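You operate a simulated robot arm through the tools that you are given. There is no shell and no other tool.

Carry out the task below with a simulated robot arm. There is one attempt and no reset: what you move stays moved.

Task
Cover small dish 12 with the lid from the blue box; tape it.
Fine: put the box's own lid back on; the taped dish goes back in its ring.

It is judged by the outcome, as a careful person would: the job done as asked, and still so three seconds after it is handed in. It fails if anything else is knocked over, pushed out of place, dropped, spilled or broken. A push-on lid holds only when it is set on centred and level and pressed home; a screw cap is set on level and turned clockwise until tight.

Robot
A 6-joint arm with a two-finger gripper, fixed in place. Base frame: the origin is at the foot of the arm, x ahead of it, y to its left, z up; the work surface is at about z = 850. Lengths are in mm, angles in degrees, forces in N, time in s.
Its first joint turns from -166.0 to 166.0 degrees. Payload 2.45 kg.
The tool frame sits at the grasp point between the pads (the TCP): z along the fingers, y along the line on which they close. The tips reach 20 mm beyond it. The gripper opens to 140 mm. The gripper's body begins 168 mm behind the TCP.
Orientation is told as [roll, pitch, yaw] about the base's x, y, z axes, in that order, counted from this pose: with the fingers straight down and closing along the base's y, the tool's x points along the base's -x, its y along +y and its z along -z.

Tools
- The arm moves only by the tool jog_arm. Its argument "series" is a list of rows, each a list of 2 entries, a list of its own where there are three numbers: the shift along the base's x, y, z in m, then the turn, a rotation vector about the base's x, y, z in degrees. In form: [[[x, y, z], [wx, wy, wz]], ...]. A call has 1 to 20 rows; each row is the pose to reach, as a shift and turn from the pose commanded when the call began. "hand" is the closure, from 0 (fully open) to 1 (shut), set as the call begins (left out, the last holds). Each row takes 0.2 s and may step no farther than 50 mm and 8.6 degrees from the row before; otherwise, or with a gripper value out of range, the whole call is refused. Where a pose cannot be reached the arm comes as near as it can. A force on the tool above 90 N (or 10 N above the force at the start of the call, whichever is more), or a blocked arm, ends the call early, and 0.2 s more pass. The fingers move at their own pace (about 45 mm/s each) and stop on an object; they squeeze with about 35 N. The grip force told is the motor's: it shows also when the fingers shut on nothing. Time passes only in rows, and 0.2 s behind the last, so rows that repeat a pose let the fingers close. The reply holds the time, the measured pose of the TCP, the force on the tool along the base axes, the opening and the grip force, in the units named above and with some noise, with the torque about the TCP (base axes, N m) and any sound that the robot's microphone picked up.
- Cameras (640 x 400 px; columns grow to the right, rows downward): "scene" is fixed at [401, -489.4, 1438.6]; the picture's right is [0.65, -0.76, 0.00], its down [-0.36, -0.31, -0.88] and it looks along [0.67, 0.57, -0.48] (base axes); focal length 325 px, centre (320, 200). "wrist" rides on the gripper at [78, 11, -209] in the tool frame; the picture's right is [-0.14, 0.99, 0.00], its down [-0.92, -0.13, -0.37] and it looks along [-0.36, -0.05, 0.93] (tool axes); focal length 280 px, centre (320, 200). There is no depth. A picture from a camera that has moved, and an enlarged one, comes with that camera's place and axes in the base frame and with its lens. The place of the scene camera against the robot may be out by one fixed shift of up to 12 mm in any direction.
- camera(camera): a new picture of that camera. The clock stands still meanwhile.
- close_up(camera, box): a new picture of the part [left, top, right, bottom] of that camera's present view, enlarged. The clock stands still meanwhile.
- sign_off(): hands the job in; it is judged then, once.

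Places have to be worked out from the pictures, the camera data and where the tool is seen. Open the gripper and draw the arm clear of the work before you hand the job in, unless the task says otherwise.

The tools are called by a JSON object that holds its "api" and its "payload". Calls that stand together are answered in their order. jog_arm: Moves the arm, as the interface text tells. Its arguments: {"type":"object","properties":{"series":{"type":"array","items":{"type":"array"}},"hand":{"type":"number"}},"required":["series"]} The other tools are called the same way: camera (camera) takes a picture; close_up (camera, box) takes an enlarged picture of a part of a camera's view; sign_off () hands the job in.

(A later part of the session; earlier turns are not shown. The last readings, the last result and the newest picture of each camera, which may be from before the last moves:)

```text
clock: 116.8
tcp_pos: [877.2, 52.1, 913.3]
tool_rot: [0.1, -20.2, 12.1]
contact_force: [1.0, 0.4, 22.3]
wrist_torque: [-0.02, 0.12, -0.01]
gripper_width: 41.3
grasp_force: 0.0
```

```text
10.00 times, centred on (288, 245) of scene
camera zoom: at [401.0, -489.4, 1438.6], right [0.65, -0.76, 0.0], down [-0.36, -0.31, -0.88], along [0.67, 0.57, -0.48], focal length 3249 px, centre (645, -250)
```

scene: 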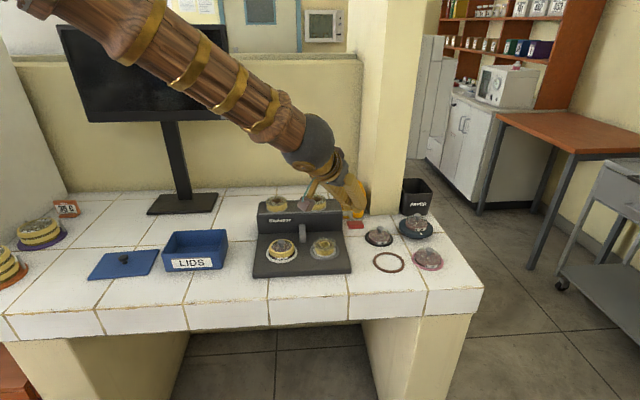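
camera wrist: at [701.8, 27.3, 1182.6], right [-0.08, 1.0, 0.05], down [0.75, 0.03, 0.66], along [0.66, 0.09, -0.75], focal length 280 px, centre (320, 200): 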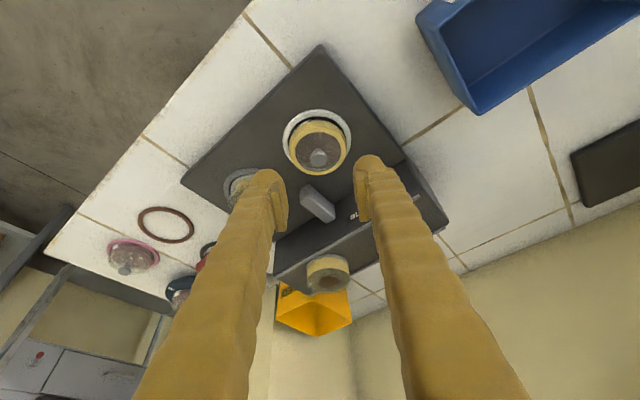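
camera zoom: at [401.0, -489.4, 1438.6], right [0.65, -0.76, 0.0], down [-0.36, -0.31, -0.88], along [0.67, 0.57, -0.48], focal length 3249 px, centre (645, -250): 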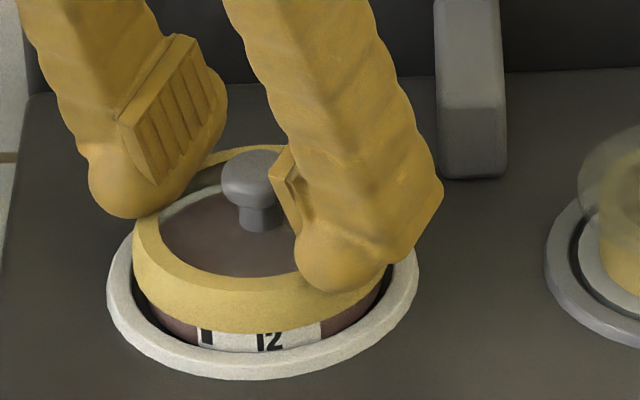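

The finger heads are resting on the band (22 N), which explains what happened before. I'll rise straight up to clear it and look at the dish.

{"api": "jog_arm", "payload": {"series": [[[0, 0, 0.004], [0, 0, 0]], [[0, 0, 0.012], [0, 0, 0]], [[-0.005, -0.001, 0.03], [0, 0, 0]], [[-0.015, -0.003, 0.06], [0, 0, 0]], [[-0.025, -0.005, 0.09], [0, 0, 0]]], "hand": 0.5}}

{"api": "close_up", "payload": {"camera": "wrist", "box": [260, 70, 380, 190]}}

{"api": "close_up", "payload": {"camera": "scene", "box": [265, 228, 311, 266]}}

```text
clock: 118.0
tcp_pos: [854.7, 45.7, 1001.9]
tool_rot: [0.1, -20.1, 12.0]
contact_force: [-0.8, 0.1, -0.3]
wrist_torque: [-0.02, -0.04, 0.0]
gripper_width: 70.0
grasp_force: 0.1
heard: snap
```

```text
3.33 times, centred on (320, 130) of wrist
camera zoom: at [708.9, 26.3, 1171.5], right [-0.08, 1.0, 0.05], down [0.75, 0.03, 0.66], along [0.66, 0.09, -0.75], focal length 935 px, centre (320, 433)
```

zoom: 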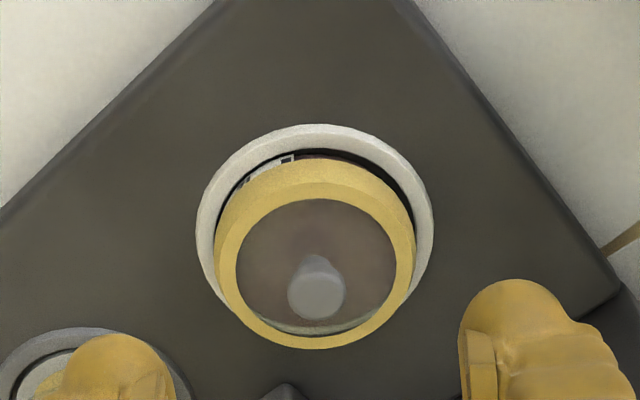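

```text
10.53 times, centred on (288, 247) of scene
camera zoom: at [401.0, -489.4, 1438.6], right [0.65, -0.76, 0.0], down [-0.36, -0.31, -0.88], along [0.67, 0.57, -0.48], focal length 3420 px, centre (657, -295)
```

zoom: 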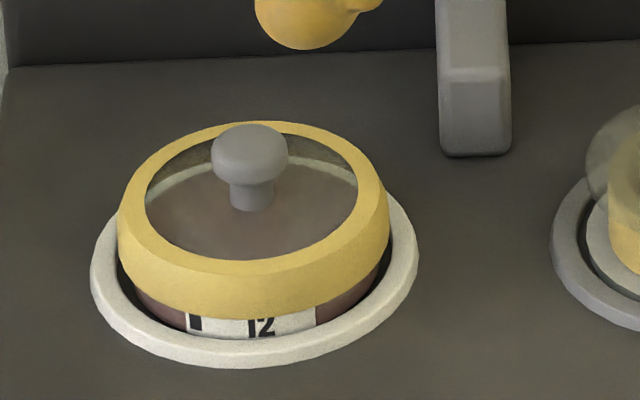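

A further snap was heard while leaving, though I held nothing. I'll zoom in closely to compare the dish, lid and band with their state right after taping.

{"api": "close_up", "payload": {"camera": "scene", "box": [272, 234, 302, 260]}}

{"api": "close_up", "payload": {"camera": "wrist", "box": [290, 100, 350, 160]}}

```text
15.38 times, centred on (287, 247) of scene
camera zoom: at [401.0, -489.4, 1438.6], right [0.65, -0.76, 0.0], down [-0.36, -0.31, -0.88], along [0.67, 0.57, -0.48], focal length 4999 px, centre (828, -523)
```

zoom: 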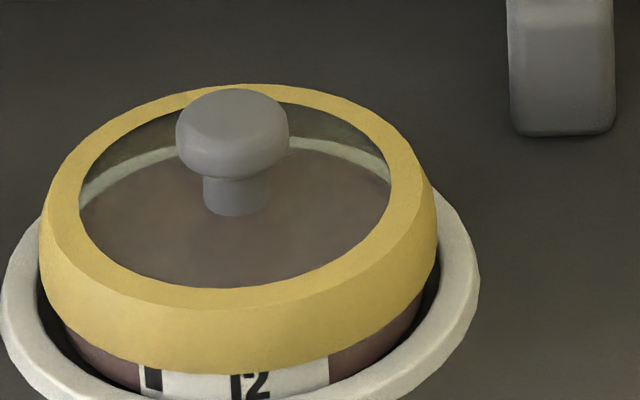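

```text
6.67 times, centred on (320, 130) of wrist
camera zoom: at [708.9, 26.3, 1171.5], right [-0.08, 1.0, 0.05], down [0.75, 0.03, 0.66], along [0.66, 0.09, -0.75], focal length 1869 px, centre (320, 667)
```

zoom: 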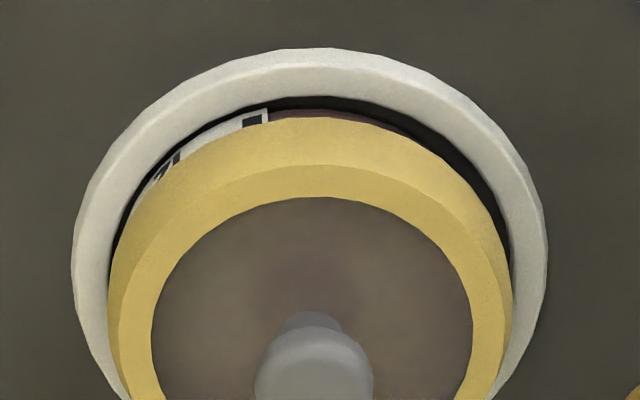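

The lid sits properly inside the band again. To be sure the joint is sound I'll operate the lever a second time with the lid seated, without touching the dish.

{"api": "jog_arm", "payload": {"series": [[[0.028, -0.022, 0.01], [0.87, -4.08, 0]], [[0.056, -0.045, 0.015], [1.73, -8.15, 0]], [[0.084, -0.067, 0.015], [2.6, -12.2, 0]], [[0.112, -0.09, 0.015], [3.47, -16.3, 0]], [[0.14, -0.112, 0.015], [4.33, -20.4, 0]], [[0.168, -0.13, 0.015], [5.2, -24.45, 0]], [[0.181, -0.131, 0.0], [5.2, -24.45, 0]], [[0.181, -0.131, -0.025], [5.2, -24.45, 0]]], "hand": 1}}

{"api": "close_up", "payload": {"camera": "scene", "box": [330, 195, 390, 250]}}

{"api": "close_up", "payload": {"camera": "wrist", "box": [260, 100, 400, 220]}}

```text
clock: 119.8
tcp_pos: [1035.4, -84.6, 977.7]
tool_rot: [0.0, -45.3, 12.0]
contact_force: [-0.5, -0.7, 0.8]
wrist_torque: [0.04, 0.05, 0.0]
gripper_width: 0.3
grasp_force: 28.9
```

```text
7.27 times, centred on (360, 222) of scene
camera zoom: at [401.0, -489.4, 1438.6], right [0.65, -0.76, 0.0], down [-0.36, -0.31, -0.88], along [0.67, 0.57, -0.48], focal length 2363 px, centre (29, 36)
```

zoom: 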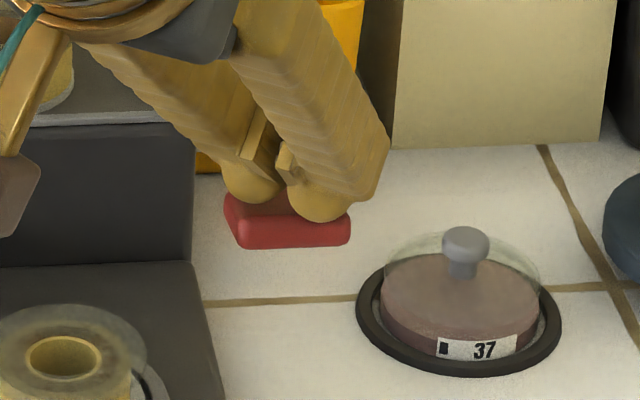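

```text
3.33 times, centred on (330, 160) of wrist
camera zoom: at [835.0, -115.5, 1069.5], right [-0.11, 0.99, 0.1], down [0.4, -0.05, 0.91], along [0.91, 0.14, -0.4], focal length 935 px, centre (287, 333)
```

zoom: 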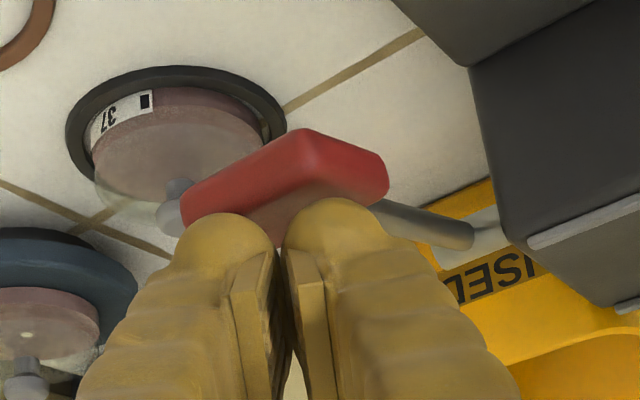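

In position over the lever. I'll press it down fully, hold briefly, and release.

{"api": "jog_arm", "payload": {"series": [[[0, 0, -0.008], [0, 0, 0]], [[0, 0, -0.016], [0, 0, 0]], [[0, 0, -0.024], [0, 0, 0]], [[0, 0, -0.032], [0, 0, 0]], [[0, 0, -0.038], [0, 0, 0]], [[0, 0, -0.043], [0, 0, 0]], [[0, 0, -0.047], [0, 0, 0]], [[0, 0, -0.047], [0, 0, 0]]]}}

{"api": "close_up", "payload": {"camera": "scene", "box": [265, 228, 311, 266]}}

{"api": "close_up", "payload": {"camera": "scene", "box": [300, 195, 390, 270]}}

```text
clock: 121.6
tcp_pos: [1035.3, -83.9, 933.7]
tool_rot: [0.0, -45.3, 12.0]
contact_force: [-1.7, 3.7, 21.0]
wrist_torque: [0.28, 0.09, 0.0]
gripper_width: 0.0
grasp_force: 29.5
```

```text
10.53 times, centred on (288, 247) of scene
camera zoom: at [401.0, -489.4, 1438.6], right [0.65, -0.76, 0.0], down [-0.36, -0.31, -0.88], along [0.67, 0.57, -0.48], focal length 3420 px, centre (657, -295)
```

zoom: 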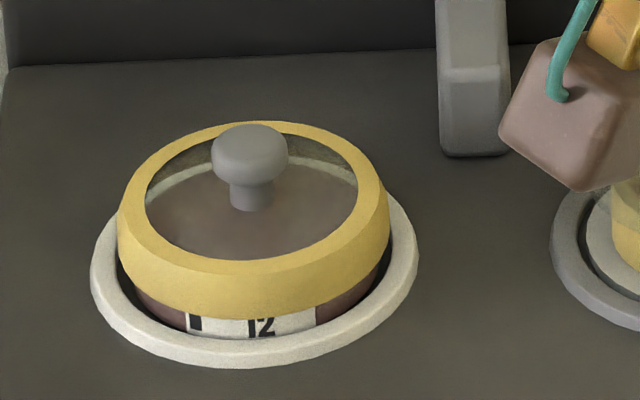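

```text
5.33 times, centred on (345, 232) of scene
camera zoom: at [401.0, -489.4, 1438.6], right [0.65, -0.76, 0.0], down [-0.36, -0.31, -0.88], along [0.67, 0.57, -0.48], focal length 1733 px, centre (187, 27)
```

zoom: 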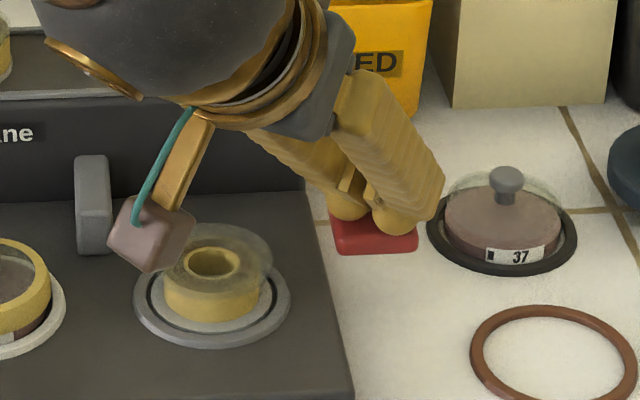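

The lever went fully down again. I'll release it and return above the nest at 20° tilt. This time I'll grip the knob higher so that the tips stay clear of the tape band.

{"api": "jog_arm", "payload": {"series": [[[0, 0, 0.015], [0, 0, 0]], [[0, 0, 0.045], [0, 0, 0]], [[-0.01, 0.0, 0.085], [0, 0, 0]], [[-0.04, 0.025, 0.095], [-0.87, 4.08, 0]], [[-0.07, 0.05, 0.095], [-1.73, 8.15, 0]], [[-0.1, 0.075, 0.095], [-2.6, 12.2, 0]], [[-0.13, 0.1, 0.095], [-3.47, 16.3, 0]], [[-0.16, 0.12, 0.09], [-4.33, 20.4, 0]], [[-0.189, 0.13, 0.08], [-5.2, 24.45, 0]], [[-0.189, 0.13, 0.08], [-5.2, 24.45, 0]]], "hand": 0.64}}

{"api": "close_up", "payload": {"camera": "wrist", "box": [250, 80, 390, 200]}}

{"api": "close_up", "payload": {"camera": "scene", "box": [250, 200, 390, 280]}}

```text
clock: 123.8
tcp_pos: [846.0, 44.3, 1011.9]
tool_rot: [0.1, -20.2, 12.0]
contact_force: [-0.1, 0.0, -0.5]
wrist_torque: [-0.02, 0.0, 0.0]
gripper_width: 50.5
grasp_force: 0.0
```

```text
3.33 times, centred on (320, 140) of wrist
camera zoom: at [703.0, 25.5, 1180.6], right [-0.08, 1.0, 0.05], down [0.75, 0.03, 0.66], along [0.66, 0.09, -0.75], focal length 935 px, centre (320, 400)
```

zoom: 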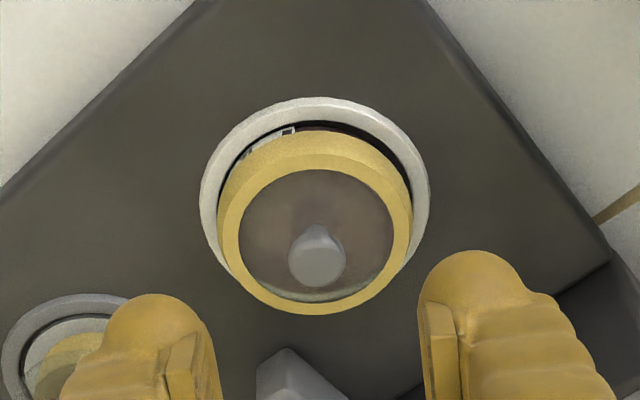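

```text
4.57 times, centred on (320, 240) of scene
camera zoom: at [401.0, -489.4, 1438.6], right [0.65, -0.76, 0.0], down [-0.36, -0.31, -0.88], along [0.67, 0.57, -0.48], focal length 1485 px, centre (320, 17)
```

zoom: 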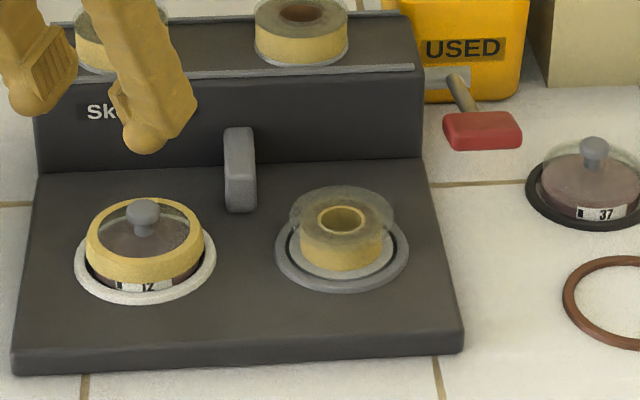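

The knob is straight ahead on the midline. I'll descend along the axis to z≈932 to refine.

{"api": "jog_arm", "payload": {"series": [[[0.0093, 0.002, -0.026], [0, 0, 0]], [[0.0186, 0.004, -0.053], [0, 0, 0]], [[0.028, 0.006, -0.08], [0, 0, 0]], [[0.028, 0.006, -0.08], [0, 0, 0]]], "hand": 0.7}}

{"api": "close_up", "payload": {"camera": "wrist", "box": [270, 120, 370, 210]}}

{"api": "close_up", "payload": {"camera": "scene", "box": [262, 215, 312, 260]}}

```text
clock: 124.8
tcp_pos: [873.4, 51.5, 933.4]
tool_rot: [0.0, -20.2, 12.0]
contact_force: [0.4, 0.5, -0.1]
wrist_torque: [0.0, -0.03, 0.05]
gripper_width: 42.0
grasp_force: 0.1
```

```text
4.44 times, centred on (320, 165) of wrist
camera zoom: at [728.8, 31.5, 1102.7], right [-0.08, 1.0, 0.05], down [0.75, 0.03, 0.66], along [0.66, 0.09, -0.75], focal length 1246 px, centre (320, 356)
```

zoom: 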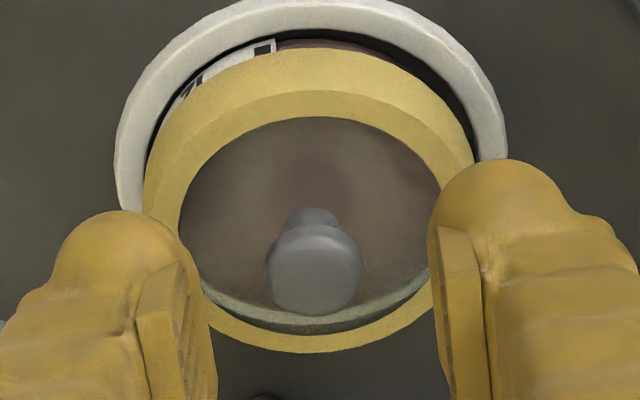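

```text
8.89 times, centred on (287, 238) of scene
camera zoom: at [401.0, -489.4, 1438.6], right [0.65, -0.76, 0.0], down [-0.36, -0.31, -0.88], along [0.67, 0.57, -0.48], focal length 2888 px, centre (613, -133)
```

zoom: 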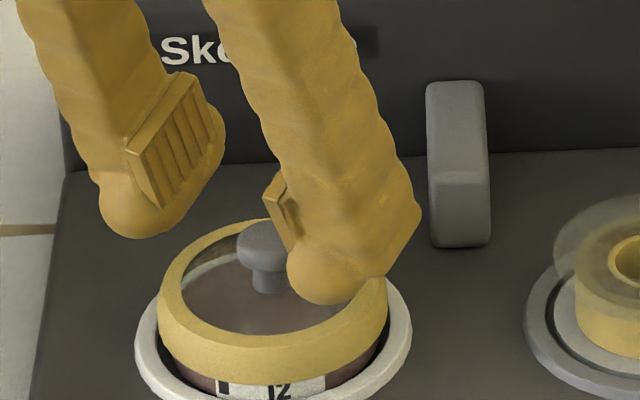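

The knob is 0.5 mm off the midline. I'll go down to TCP z≈918, so the heads should stay just above the band.

{"api": "jog_arm", "payload": {"series": [[[0.001, -0.0001, -0.006], [0, 0, 0]], [[0.002, -0.0002, -0.012], [0, 0, 0]], [[0.002, -0.0003, -0.0155], [0, 0, 0]], [[0.002, -0.0003, -0.0155], [0, 0, 0]]]}}

{"api": "close_up", "payload": {"camera": "wrist", "box": [270, 120, 370, 210]}}

{"api": "close_up", "payload": {"camera": "scene", "box": [265, 225, 310, 262]}}

```text
clock: 125.8
tcp_pos: [875.9, 50.8, 916.3]
tool_rot: [0.1, -20.2, 12.1]
contact_force: [-0.6, 0.1, 0.3]
wrist_torque: [0.0, -0.01, 0.0]
gripper_width: 42.0
grasp_force: 0.1
```

```text
4.44 times, centred on (320, 165) of wrist
camera zoom: at [731.5, 30.8, 1085.5], right [-0.08, 1.0, 0.05], down [0.75, 0.03, 0.66], along [0.66, 0.09, -0.75], focal length 1246 px, centre (320, 356)
```

zoom: 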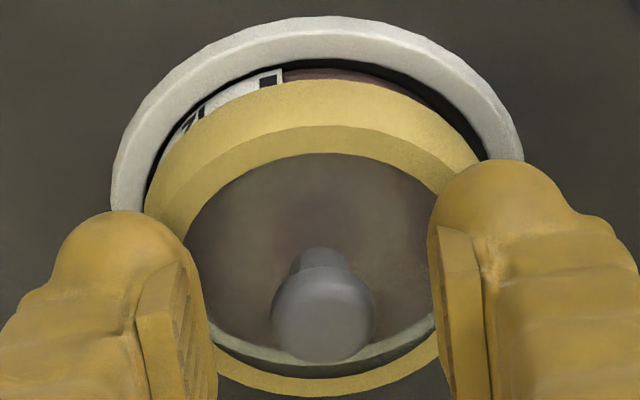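

```text
10.81 times, centred on (288, 244) of scene
camera zoom: at [401.0, -489.4, 1438.6], right [0.65, -0.76, 0.0], down [-0.36, -0.31, -0.88], along [0.67, 0.57, -0.48], focal length 3513 px, centre (671, -270)
```

zoom: 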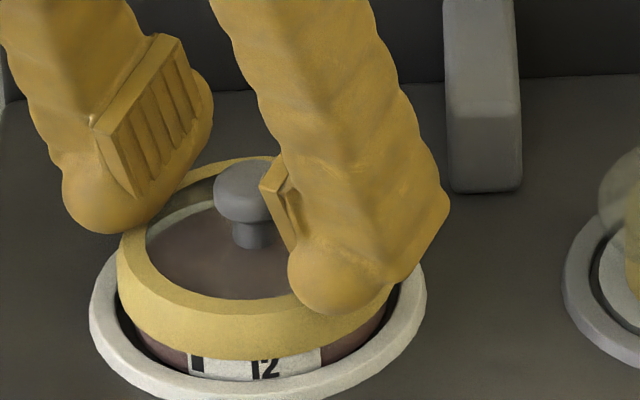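

No contact, and the knob is centred. I'll close on it and watch the forces and sound.

{"api": "jog_arm", "payload": {"series": [[[0, 0, 0], [0, 0, 0]], [[0, 0, 0], [0, 0, 0]], [[0, 0, 0], [0, 0, 0]], [[0, 0, 0], [0, 0, 0]]], "hand": 0.93}}

{"api": "close_up", "payload": {"camera": "scene", "box": [265, 225, 310, 262]}}

{"api": "close_up", "payload": {"camera": "wrist", "box": [270, 120, 370, 210]}}

```text
clock: 126.8
tcp_pos: [876.4, 50.2, 916.5]
tool_rot: [0.1, -20.1, 12.1]
contact_force: [1.3, 0.5, 0.2]
wrist_torque: [-0.02, -0.03, 0.01]
gripper_width: 14.6
grasp_force: 34.7
```

```text
10.81 times, centred on (288, 244) of scene
camera zoom: at [401.0, -489.4, 1438.6], right [0.65, -0.76, 0.0], down [-0.36, -0.31, -0.88], along [0.67, 0.57, -0.48], focal length 3513 px, centre (671, -270)
```

zoom: 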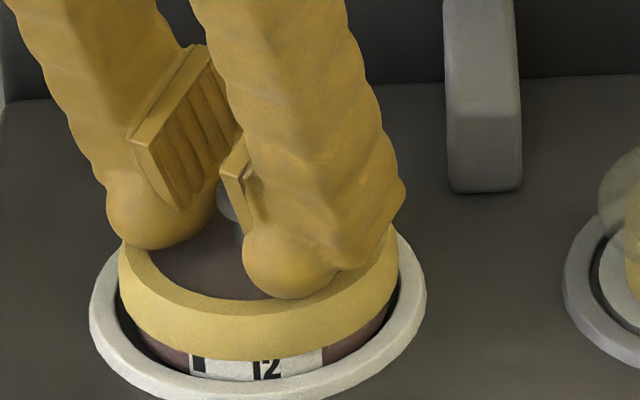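

```text
4.44 times, centred on (320, 165) of wrist
camera zoom: at [731.5, 30.8, 1085.6], right [-0.08, 1.0, 0.05], down [0.75, 0.03, 0.66], along [0.66, 0.09, -0.75], focal length 1246 px, centre (320, 356)
```

zoom: 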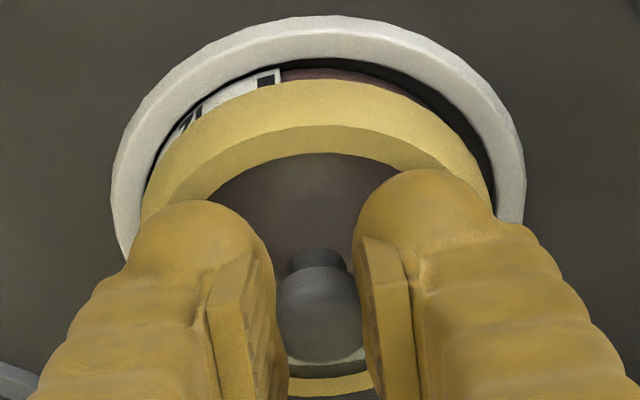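

A clean grip: no reaction and no snap. I'll lift 3 mm slowly and see whether the dish comes along.

{"api": "jog_arm", "payload": {"series": [[[0, 0, 0.0007], [0, 0, 0]], [[0, 0, 0.0014], [0, 0, 0]], [[0, 0, 0.0021], [0, 0, 0]], [[0, 0, 0.003], [0, 0, 0]]]}}

{"api": "close_up", "payload": {"camera": "scene", "box": [265, 225, 310, 262]}}

{"api": "close_up", "payload": {"camera": "wrist", "box": [270, 120, 370, 210]}}

```text
clock: 127.8
tcp_pos: [876.6, 51.5, 918.8]
tool_rot: [0.1, -20.2, 12.0]
contact_force: [0.1, -0.2, -0.9]
wrist_torque: [0.0, 0.03, -0.01]
gripper_width: 14.1
grasp_force: 35.4
heard: snap
```

```text
10.81 times, centred on (288, 244) of scene
camera zoom: at [401.0, -489.4, 1438.6], right [0.65, -0.76, 0.0], down [-0.36, -0.31, -0.88], along [0.67, 0.57, -0.48], focal length 3513 px, centre (671, -270)
```

zoom: 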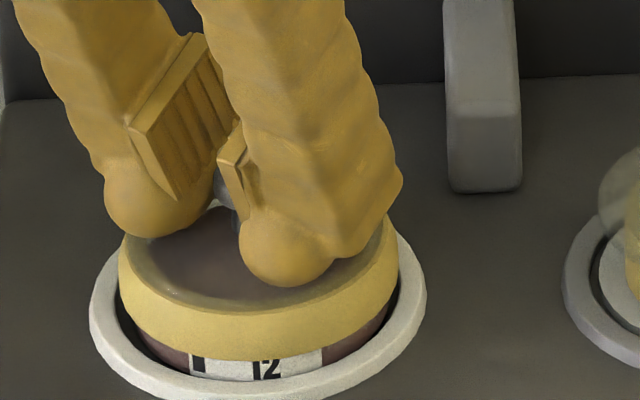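

```text
4.44 times, centred on (320, 165) of wrist
camera zoom: at [731.8, 31.8, 1088.6], right [-0.08, 1.0, 0.05], down [0.75, 0.03, 0.66], along [0.66, 0.09, -0.75], focal length 1246 px, centre (320, 356)
```

zoom: 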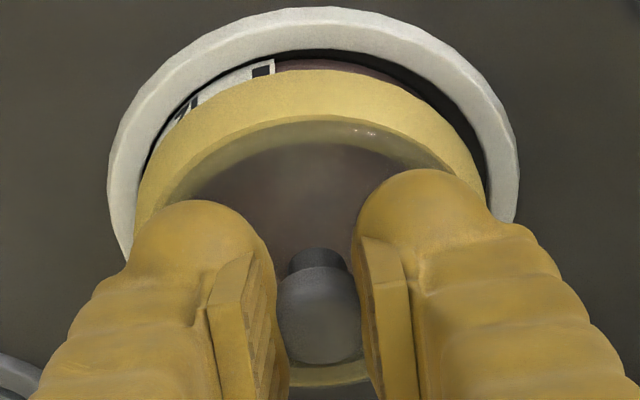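

The lid came off again with a snap while the dish stayed in the nest, so the joint won't carry the dish by its knob. I'll reseat the lid here, re-tape with the lever, and then move the dish by its wall, which worked before.

{"api": "jog_arm", "payload": {"series": [[[0, 0, -0.001], [0, 0, 0]], [[0, 0, -0.002], [0, 0, 0]], [[0, 0, -0.003], [0, 0, 0]], [[0, 0, -0.0035], [0, 0, 0]]]}}

{"api": "close_up", "payload": {"camera": "wrist", "box": [270, 120, 370, 210]}}

{"api": "close_up", "payload": {"camera": "scene", "box": [265, 225, 310, 262]}}

```text
clock: 128.8
tcp_pos: [875.9, 51.8, 916.3]
tool_rot: [0.2, -20.2, 12.0]
contact_force: [1.5, 1.0, 3.8]
wrist_torque: [0.0, 0.01, 0.03]
gripper_width: 14.2
grasp_force: 34.9
```

```text
4.44 times, centred on (320, 165) of wrist
camera zoom: at [732.0, 32.0, 1085.0], right [-0.08, 1.0, 0.05], down [0.75, 0.03, 0.66], along [0.66, 0.09, -0.75], focal length 1246 px, centre (320, 356)
```

zoom: 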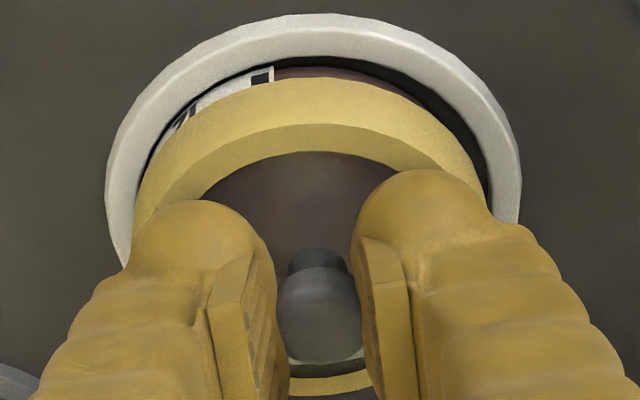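

```text
10.81 times, centred on (288, 244) of scene
camera zoom: at [401.0, -489.4, 1438.6], right [0.65, -0.76, 0.0], down [-0.36, -0.31, -0.88], along [0.67, 0.57, -0.48], focal length 3513 px, centre (671, -270)
```

zoom: 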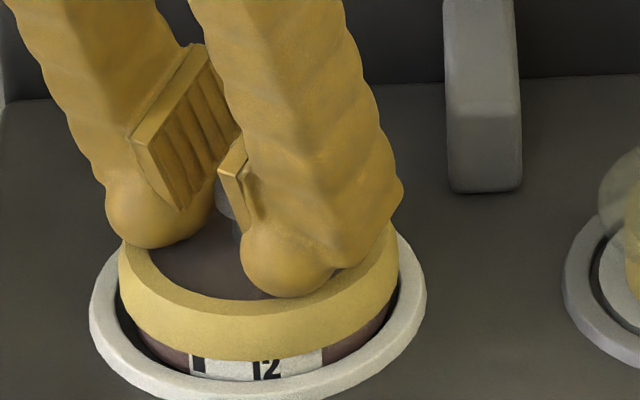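

The lid is seated again (4 N). I'll press it to about 20 N, then make a very small diagnostic lift while reading the force.

{"api": "jog_arm", "payload": {"series": [[[0, 0, -0.0006], [0, 0, 0]], [[0, 0, -0.0012], [0, 0, 0]], [[0, 0, -0.0012], [0, 0, 0]]]}}

{"api": "jog_arm", "payload": {"series": [[[0, 0, 0.0006], [0, 0, 0]], [[0, 0, 0.0012], [0, 0, 0]], [[0, 0, 0.0016], [0, 0, 0]]]}}

{"api": "jog_arm", "payload": {"series": [[[0, 0, 0.0004], [0, 0, 0]], [[0, 0, 0.0004], [0, 0, 0]]]}}

```text
clock: 129.6
tcp_pos: [876.7, 51.8, 914.7]
tool_rot: [0.1, -20.3, 12.0]
contact_force: [-0.2, 0.5, 24.2]
wrist_torque: [0.0, -0.07, 0.04]
gripper_width: 14.2
grasp_force: 34.8
```

```text
clock: 130.4
tcp_pos: [876.9, 51.6, 916.2]
tool_rot: [0.1, -20.1, 12.0]
contact_force: [0.2, 0.3, -0.8]
wrist_torque: [-0.02, 0.05, 0.03]
gripper_width: 13.9
grasp_force: 35.5
```

```text
clock: 131.0
tcp_pos: [876.5, 52.1, 916.1]
tool_rot: [0.2, -20.2, 12.0]
contact_force: [-0.5, -0.3, -0.4]
wrist_torque: [0.0, 0.02, 0.02]
gripper_width: 13.9
grasp_force: 34.4
```

No snap this time, so pressing alone doesn't join it; only the machine's taping does. I'll set the lid back down, release the knob without touching the band, and tape it again.

{"api": "jog_arm", "payload": {"series": [[[0, 0, -0.0005], [0, 0, 0]], [[0, 0, -0.0008], [0, 0, 0]]]}}

{"api": "jog_arm", "payload": {"series": [[[0, 0, 0], [0, 0, 0]], [[0, 0, 0], [0, 0, 0]], [[0, 0, 0.0], [0, 0, 0]], [[0, 0, 0.003], [0, 0, 0]]], "hand": 0.7}}

{"api": "close_up", "payload": {"camera": "wrist", "box": [270, 120, 370, 210]}}

{"api": "close_up", "payload": {"camera": "scene", "box": [265, 225, 310, 262]}}

```text
clock: 131.6
tcp_pos: [876.6, 51.3, 915.3]
tool_rot: [0.1, -20.2, 12.0]
contact_force: [0.1, -0.5, -0.5]
wrist_torque: [0.0, 0.01, 0.02]
gripper_width: 14.1
grasp_force: 35.6
```

```text
clock: 132.6
tcp_pos: [876.4, 52.5, 918.1]
tool_rot: [0.1, -20.2, 12.1]
contact_force: [-0.4, -0.3, -0.4]
wrist_torque: [0.03, 0.01, 0.03]
gripper_width: 42.0
grasp_force: 0.0
heard: snap
```

```text
4.44 times, centred on (320, 165) of wrist
camera zoom: at [731.7, 32.5, 1087.6], right [-0.08, 1.0, 0.05], down [0.75, 0.03, 0.66], along [0.66, 0.09, -0.75], focal length 1246 px, centre (320, 356)
```

zoom: 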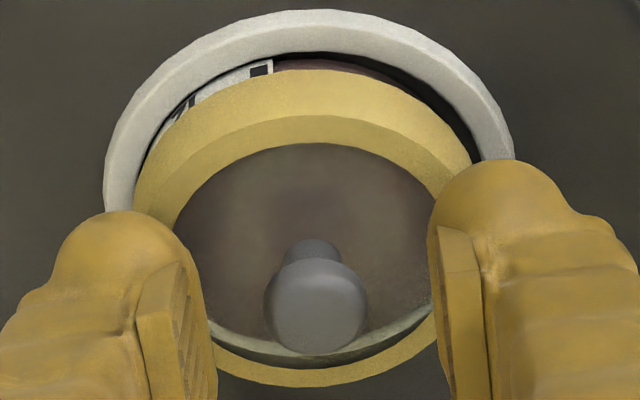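

```text
10.81 times, centred on (288, 244) of scene
camera zoom: at [401.0, -489.4, 1438.6], right [0.65, -0.76, 0.0], down [-0.36, -0.31, -0.88], along [0.67, 0.57, -0.48], focal length 3513 px, centre (671, -270)
```

zoom: 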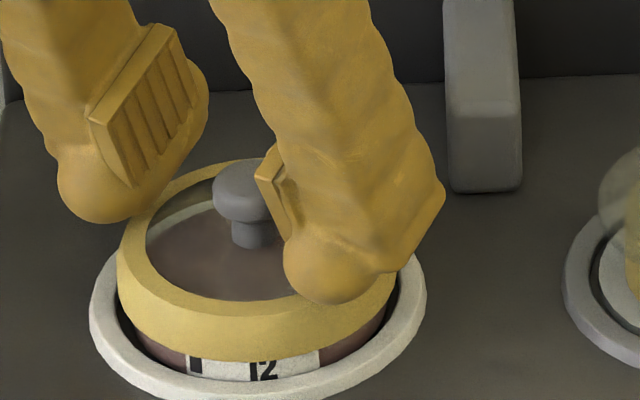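

The snap on release shows that the lid re-latches to the taped dish when it settles. I'll leave it untouched, and run the lever once more so the final tape is fresh before moving the dish by its wall.

{"api": "jog_arm", "payload": {"series": [[[0, 0, 0.01], [0, 0, 0]], [[0, 0, 0.04], [0, 0, 0]], [[-0.005, 0, 0.08], [0, 0, 0]], [[0.02, -0.025, 0.1], [0.87, -4.08, 0]], [[0.05, -0.05, 0.1], [1.73, -8.15, 0]], [[0.08, -0.075, 0.1], [2.6, -12.2, 0]], [[0.11, -0.1, 0.1], [3.47, -16.3, 0]], [[0.14, -0.12, 0.1], [4.33, -20.4, 0]], [[0.159, -0.136, 0.085], [5.2, -24.45, 0]], [[0.159, -0.136, 0.062], [5.2, -24.45, 0]]], "hand": 1}}

{"api": "close_up", "payload": {"camera": "scene", "box": [265, 228, 311, 266]}}

{"api": "close_up", "payload": {"camera": "scene", "box": [330, 195, 390, 250]}}

```text
clock: 134.8
tcp_pos: [1036.7, -85.7, 981.6]
tool_rot: [-0.1, -45.3, 12.1]
contact_force: [-0.3, -0.4, 0.4]
wrist_torque: [0.01, 0.03, -0.01]
gripper_width: 0.0
grasp_force: 29.7
```

```text
10.53 times, centred on (288, 247) of scene
camera zoom: at [401.0, -489.4, 1438.6], right [0.65, -0.76, 0.0], down [-0.36, -0.31, -0.88], along [0.67, 0.57, -0.48], focal length 3420 px, centre (657, -295)
```

zoom: 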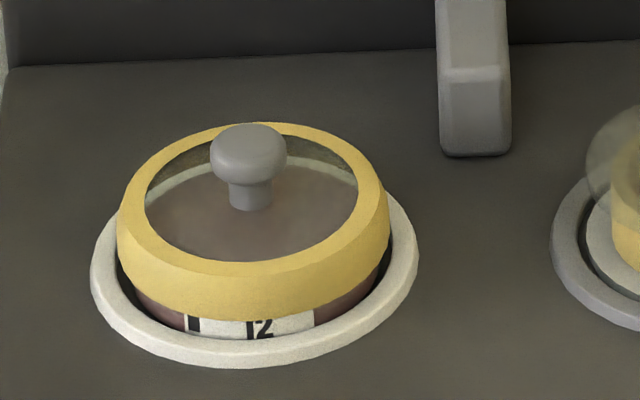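

```text
7.27 times, centred on (360, 222) of scene
camera zoom: at [401.0, -489.4, 1438.6], right [0.65, -0.76, 0.0], down [-0.36, -0.31, -0.88], along [0.67, 0.57, -0.48], focal length 2363 px, centre (29, 36)
```

zoom: 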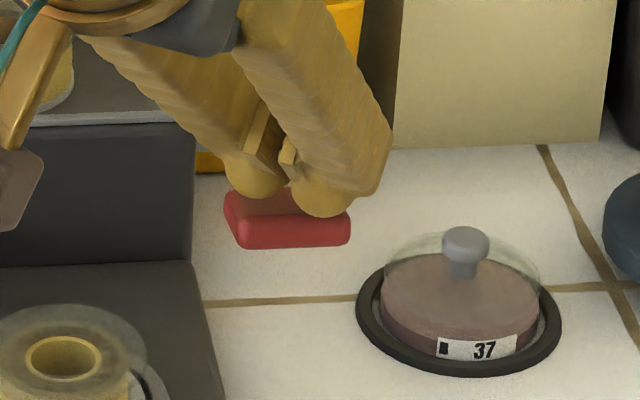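

The tool is over the lever with the lid seated. I'll press fully and release.

{"api": "jog_arm", "payload": {"series": [[[0, 0, -0.008], [0, 0, 0]], [[0, 0, -0.016], [0, 0, 0]], [[0, 0, -0.024], [0, 0, 0]], [[0, 0, -0.032], [0, 0, 0]], [[0, 0, -0.04], [0, 0, 0]], [[0, 0, -0.046], [0, 0, 0]], [[0, 0, -0.0505], [0, 0, 0]], [[0, 0, -0.0515], [0, 0, 0]]]}}

{"api": "jog_arm", "payload": {"series": [[[0, 0, 0.015], [0, 0, 0]], [[0, 0, 0.045], [0, 0, 0]], [[-0.02, 0.005, 0.085], [0, 0, 0]], [[-0.06, 0.01, 0.1], [0, 0, 0]]]}}

{"api": "close_up", "payload": {"camera": "scene", "box": [250, 200, 390, 280]}}

```text
clock: 136.6
tcp_pos: [1034.6, -84.5, 932.6]
tool_rot: [0.0, -45.3, 12.1]
contact_force: [-13.5, -0.8, 44.9]
wrist_torque: [0.46, 0.42, 0.21]
gripper_width: 0.0
grasp_force: 29.1
```

```text
clock: 137.6
tcp_pos: [976.4, -75.2, 1031.2]
tool_rot: [0.1, -45.1, 12.0]
contact_force: [-0.7, -0.4, -0.4]
wrist_torque: [0.0, -0.03, 0.01]
gripper_width: 0.1
grasp_force: 29.3
```

```text
4.57 times, centred on (320, 240) of scene
camera zoom: at [401.0, -489.4, 1438.6], right [0.65, -0.76, 0.0], down [-0.36, -0.31, -0.88], along [0.67, 0.57, -0.48], focal length 1485 px, centre (320, 17)
```

zoom: 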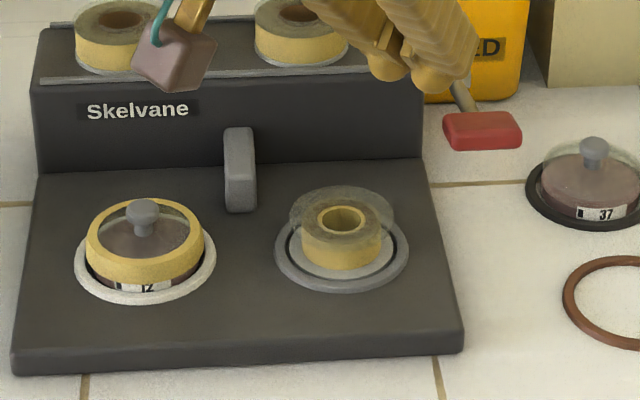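

The dish is re-taped and the lever is back up. I'll now approach the dish at 45° with the fingers wide, as I did for setting it down.

{"api": "jog_arm", "payload": {"series": [[[-0.04, 0.028, 0.005], [0, 0, 0]], [[-0.08, 0.056, 0.005], [0, 0, 0]], [[-0.12, 0.084, 0.0], [0, 0, 0]], [[-0.155, 0.108, -0.01], [0, 0, 0]], [[-0.1644, 0.114, -0.035], [0, 0, 0]], [[-0.1644, 0.114, -0.06], [0, 0, 0]], [[-0.1644, 0.114, -0.06], [0, 0, 0]]], "hand": 0.36}}

{"api": "close_up", "payload": {"camera": "wrist", "box": [230, 50, 410, 200]}}

{"api": "close_up", "payload": {"camera": "scene", "box": [240, 195, 330, 275]}}

```text
clock: 139.2
tcp_pos: [812.1, 39.8, 968.2]
tool_rot: [0.1, -45.1, 12.0]
contact_force: [0.5, 0.1, 0.2]
wrist_torque: [-0.02, -0.01, -0.02]
gripper_width: 89.9
grasp_force: 0.0
```

```text
2.67 times, centred on (320, 125) of wrist
camera zoom: at [611.2, 7.8, 1059.9], right [-0.11, 0.99, 0.1], down [0.41, -0.05, 0.91], along [0.91, 0.14, -0.4], focal length 748 px, centre (320, 400)
```

zoom: 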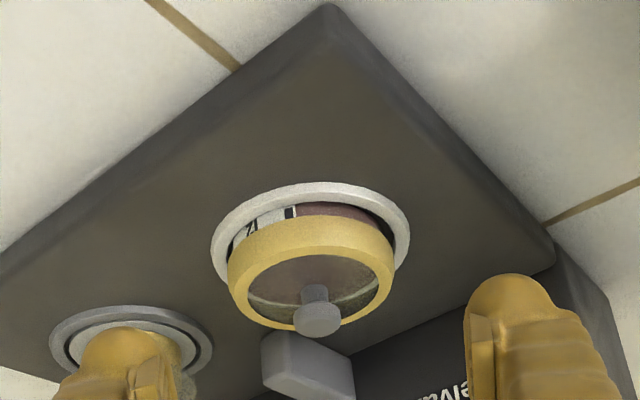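

```text
5.00 times, centred on (285, 235) of scene
camera zoom: at [401.0, -489.4, 1438.6], right [0.65, -0.76, 0.0], down [-0.36, -0.31, -0.88], along [0.67, 0.57, -0.48], focal length 1625 px, centre (495, 25)
```

zoom: 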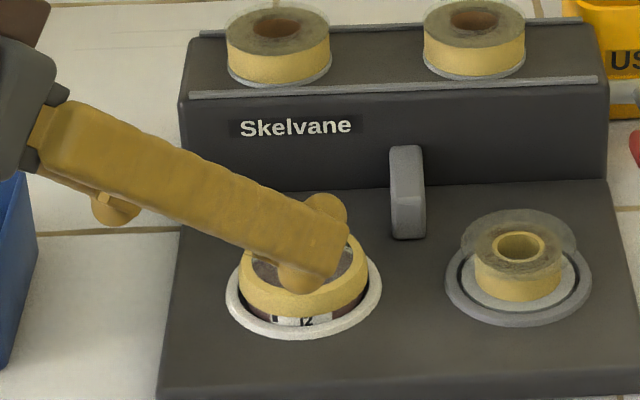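

The dish is centred ahead, about 1.5 mm toward −y. I'll advance along the axis most of the way and re-measure.

{"api": "jog_arm", "payload": {"series": [[[0.018, 0.0034, -0.018], [0, 0, 0]], [[0.036, 0.0068, -0.037], [0, 0, 0]], [[0.0541, 0.0102, -0.055], [0, 0, 0]], [[0.0541, 0.0102, -0.055], [0, 0, 0]]]}}

{"api": "close_up", "payload": {"camera": "wrist", "box": [230, 80, 410, 220]}}

{"api": "close_up", "payload": {"camera": "scene", "box": [260, 220, 320, 270]}}

```text
clock: 140.2
tcp_pos: [865.2, 49.4, 913.9]
tool_rot: [0.1, -45.2, 12.0]
contact_force: [0.3, -0.3, 1.2]
wrist_torque: [-0.03, 0.0, -0.02]
gripper_width: 89.5
grasp_force: 0.1
```

```text
2.86 times, centred on (320, 150) of wrist
camera zoom: at [664.4, 18.5, 1005.6], right [-0.11, 0.99, 0.1], down [0.41, -0.04, 0.91], along [0.91, 0.14, -0.4], focal length 801 px, centre (320, 343)
```

zoom: 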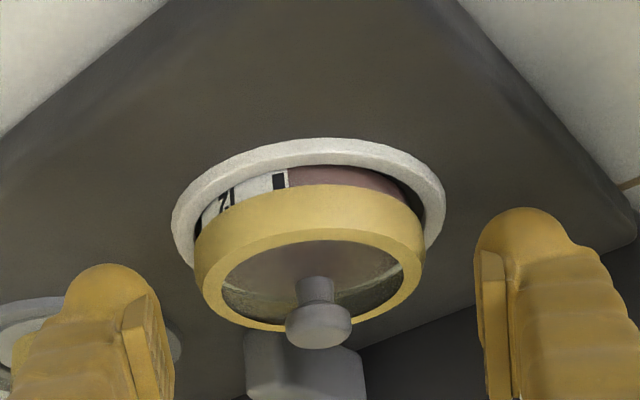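

```text
8.00 times, centred on (290, 245) of scene
camera zoom: at [401.0, -489.4, 1438.6], right [0.65, -0.76, 0.0], down [-0.36, -0.31, -0.88], along [0.67, 0.57, -0.48], focal length 2599 px, centre (560, -160)
```

zoom: 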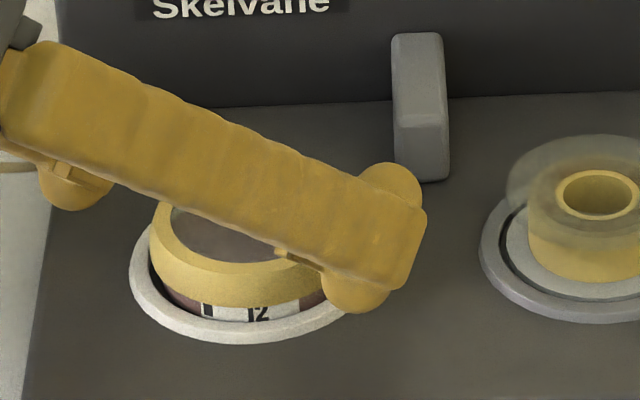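

The dish is about 19 mm ahead and almost centred. I'll move in to the grip position at z≈896.

{"api": "jog_arm", "payload": {"series": [[[0.007, 0.0013, -0.006], [0, 0, 0]], [[0.014, 0.0026, -0.012], [0, 0, 0]], [[0.0201, 0.0037, -0.018], [0, 0, 0]], [[0.0201, 0.0037, -0.018], [0, 0, 0]]]}}

{"api": "close_up", "payload": {"camera": "wrist", "box": [230, 90, 410, 230]}}

{"api": "close_up", "payload": {"camera": "scene", "box": [260, 220, 320, 270]}}

```text
clock: 141.2
tcp_pos: [884.6, 52.1, 895.5]
tool_rot: [0.1, -45.3, 12.0]
contact_force: [-0.2, 0.0, 0.0]
wrist_torque: [-0.03, 0.01, 0.01]
gripper_width: 89.8
grasp_force: 0.1
```

```text
2.86 times, centred on (320, 160) of wrist
camera zoom: at [683.4, 22.1, 987.5], right [-0.11, 0.99, 0.1], down [0.41, -0.05, 0.91], along [0.91, 0.14, -0.4], focal length 801 px, centre (320, 314)
```

zoom: 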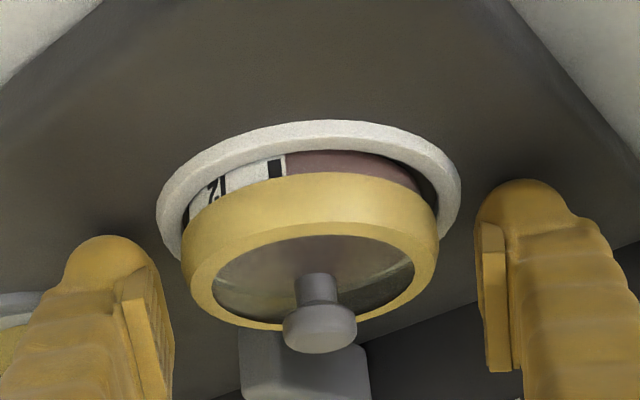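

```text
8.00 times, centred on (290, 245) of scene
camera zoom: at [401.0, -489.4, 1438.6], right [0.65, -0.76, 0.0], down [-0.36, -0.31, -0.88], along [0.67, 0.57, -0.48], focal length 2599 px, centre (560, -160)
```

zoom: 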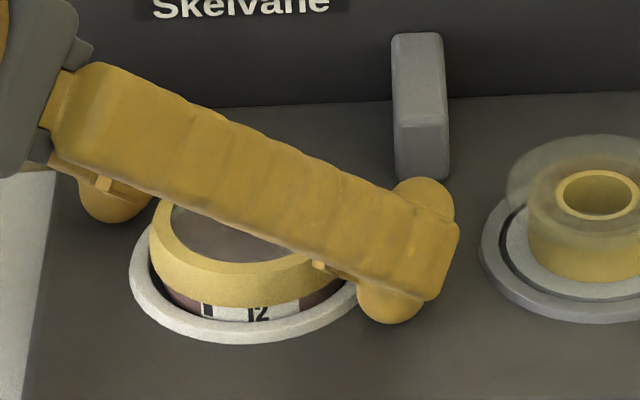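

The dish is centred between the fingers. I'll narrow to 84 mm, move 5 mm further in so the pads' corners get a full hold, then close to a 60 mm target.

{"api": "jog_arm", "payload": {"series": [[[0, 0, 0], [0, 0, 0]], [[0.0024, 0.0005, 0], [0, 0, 0]], [[0.0049, 0.001, 0], [0, 0, 0]], [[0.0049, 0.001, 0], [0, 0, 0]]], "hand": 0.4}}

{"api": "jog_arm", "payload": {"series": [[[0, 0, 0], [0, 0, 0]], [[0, 0, 0], [0, 0, 0]], [[0, 0, 0], [0, 0, 0]]], "hand": 0.57}}

{"api": "close_up", "payload": {"camera": "wrist", "box": [230, 90, 410, 230]}}

{"api": "close_up", "payload": {"camera": "scene", "box": [260, 220, 320, 270]}}

```text
clock: 142.2
tcp_pos: [889.4, 53.8, 894.6]
tool_rot: [0.1, -45.1, 12.0]
contact_force: [0.7, 0.5, 0.2]
wrist_torque: [0.02, 0.0, -0.03]
gripper_width: 84.0
grasp_force: 0.1
```

```text
clock: 143.0
tcp_pos: [888.8, 53.4, 895.4]
tool_rot: [0.2, -45.3, 12.0]
contact_force: [-3.5, -18.5, 9.8]
wrist_torque: [-0.86, -0.04, -0.37]
gripper_width: 73.5
grasp_force: 10.5
```

```text
2.86 times, centred on (320, 160) of wrist
camera zoom: at [688.6, 22.4, 987.9], right [-0.11, 0.99, 0.1], down [0.41, -0.05, 0.91], along [0.91, 0.14, -0.4], focal length 801 px, centre (320, 314)
```

zoom: 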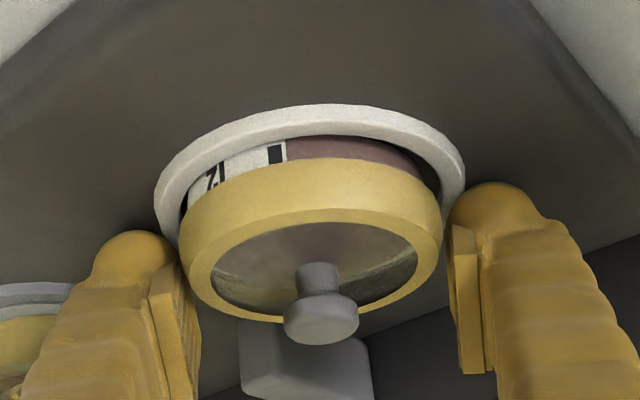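

```text
8.00 times, centred on (290, 245) of scene
camera zoom: at [401.0, -489.4, 1438.6], right [0.65, -0.76, 0.0], down [-0.36, -0.31, -0.88], along [0.67, 0.57, -0.48], focal length 2599 px, centre (560, -160)
```

zoom: 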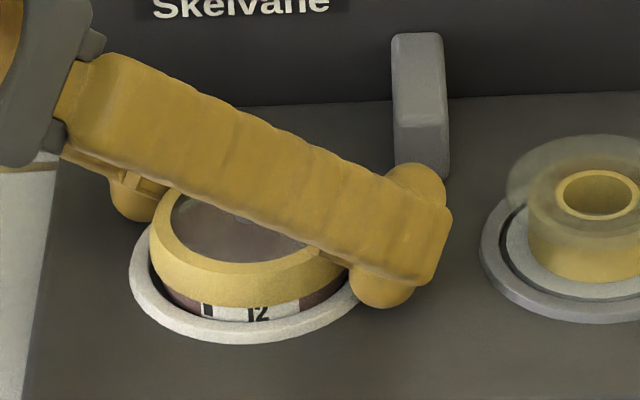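

The +y fingertip met the nest ring's rim (18 N sideways), so I'm slightly low. I'll open, rise 3.5 mm, and close again.

{"api": "jog_arm", "payload": {"series": [[[0, 0, 0], [0, 0, 0]], [[0, 0, 0.001], [0, 0, 0]], [[0, 0, 0.0025], [0, 0, 0]], [[0, 0, 0.004], [0, 0, 0]], [[0, 0, 0.004], [0, 0, 0]]], "hand": 0.4}}

{"api": "close_up", "payload": {"camera": "wrist", "box": [230, 90, 410, 230]}}

```text
clock: 144.2
tcp_pos: [889.7, 55.3, 900.9]
tool_rot: [0.0, -45.2, 12.1]
contact_force: [0.2, -0.6, -0.4]
wrist_torque: [0.03, -0.01, -0.02]
gripper_width: 83.9
grasp_force: 0.1
```

```text
2.86 times, centred on (320, 160) of wrist
camera zoom: at [688.8, 23.2, 991.9], right [-0.11, 0.99, 0.1], down [0.41, -0.05, 0.91], along [0.91, 0.14, -0.4], focal length 801 px, centre (320, 314)
```

zoom: 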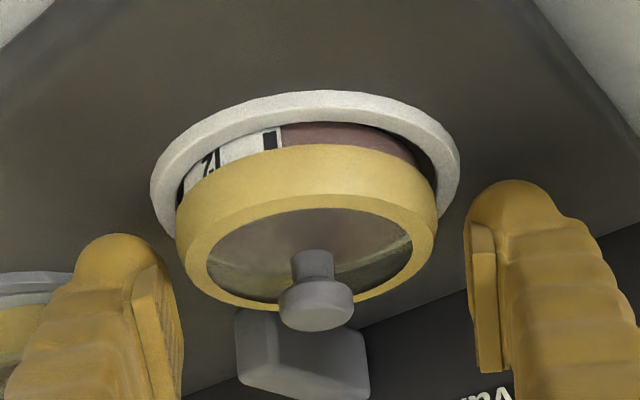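

Centred and clear of the nest ring. Closing on the band.

{"api": "jog_arm", "payload": {"series": [[[0, 0, 0], [0, 0, 0]], [[0, 0, 0], [0, 0, 0]], [[0, 0, 0], [0, 0, 0]]], "hand": 0.57}}

{"api": "close_up", "payload": {"camera": "wrist", "box": [230, 90, 410, 230]}}

{"api": "close_up", "payload": {"camera": "scene", "box": [260, 220, 320, 270]}}

```text
clock: 145.0
tcp_pos: [889.1, 54.8, 900.0]
tool_rot: [0.1, -45.2, 12.0]
contact_force: [-0.7, 1.3, 1.1]
wrist_torque: [0.06, 0.06, 0.01]
gripper_width: 64.6
grasp_force: 34.9
```

```text
2.86 times, centred on (320, 160) of wrist
camera zoom: at [688.8, 23.2, 991.9], right [-0.11, 0.99, 0.1], down [0.41, -0.05, 0.91], along [0.91, 0.14, -0.4], focal length 801 px, centre (320, 314)
```

zoom: 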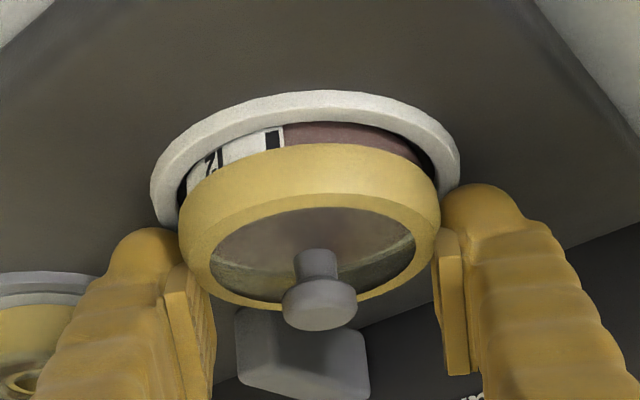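

```text
8.00 times, centred on (290, 245) of scene
camera zoom: at [401.0, -489.4, 1438.6], right [0.65, -0.76, 0.0], down [-0.36, -0.31, -0.88], along [0.67, 0.57, -0.48], focal length 2599 px, centre (560, -160)
```

zoom: 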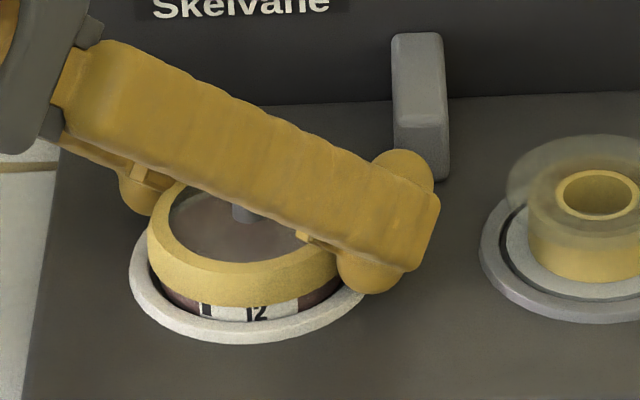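

The grip is balanced at 64.6 mm but catches only the top few millimetres of the wall. I'll reopen, go 2.5 mm lower (just above the nest ring), and 1.5 mm further out, then close again.

{"api": "jog_arm", "payload": {"series": [[[0, 0, 0], [0, 0, 0]], [[0, 0, 0], [0, 0, 0]], [[0.0015, 0.0003, -0.0012], [0, 0, 0]], [[0.0015, 0.0003, -0.0025], [0, 0, 0]], [[0.0015, 0.0003, -0.0025], [0, 0, 0]]], "hand": 0.43}}

{"api": "jog_arm", "payload": {"series": [[[0, 0, 0], [0, 0, 0]], [[0, 0, 0], [0, 0, 0]], [[0, 0, 0], [0, 0, 0]]], "hand": 0.58}}

{"api": "close_up", "payload": {"camera": "wrist", "box": [230, 90, 410, 230]}}

```text
clock: 146.2
tcp_pos: [890.6, 56.2, 898.2]
tool_rot: [0.1, -45.1, 12.1]
contact_force: [0.2, 0.6, 1.0]
wrist_torque: [0.0, 0.01, 0.0]
gripper_width: 80.0
grasp_force: 0.1
```

```text
clock: 147.0
tcp_pos: [892.3, 54.0, 898.8]
tool_rot: [0.1, -45.1, 11.9]
contact_force: [0.6, -2.7, 3.9]
wrist_torque: [-0.25, -0.02, 0.0]
gripper_width: 64.9
grasp_force: 35.2
```

```text
2.86 times, centred on (320, 160) of wrist
camera zoom: at [690.2, 23.2, 989.8], right [-0.11, 0.99, 0.1], down [0.41, -0.05, 0.91], along [0.91, 0.14, -0.4], focal length 801 px, centre (320, 314)
```

zoom: 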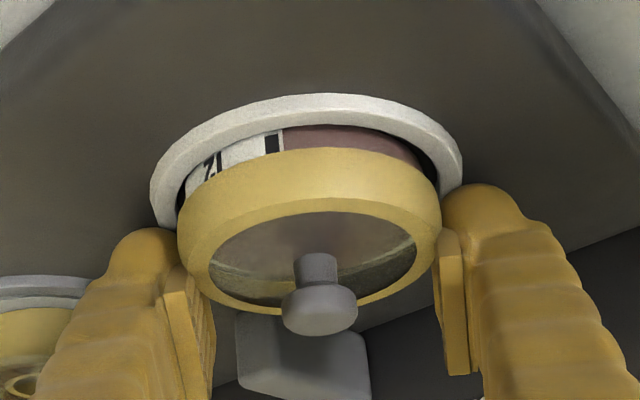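

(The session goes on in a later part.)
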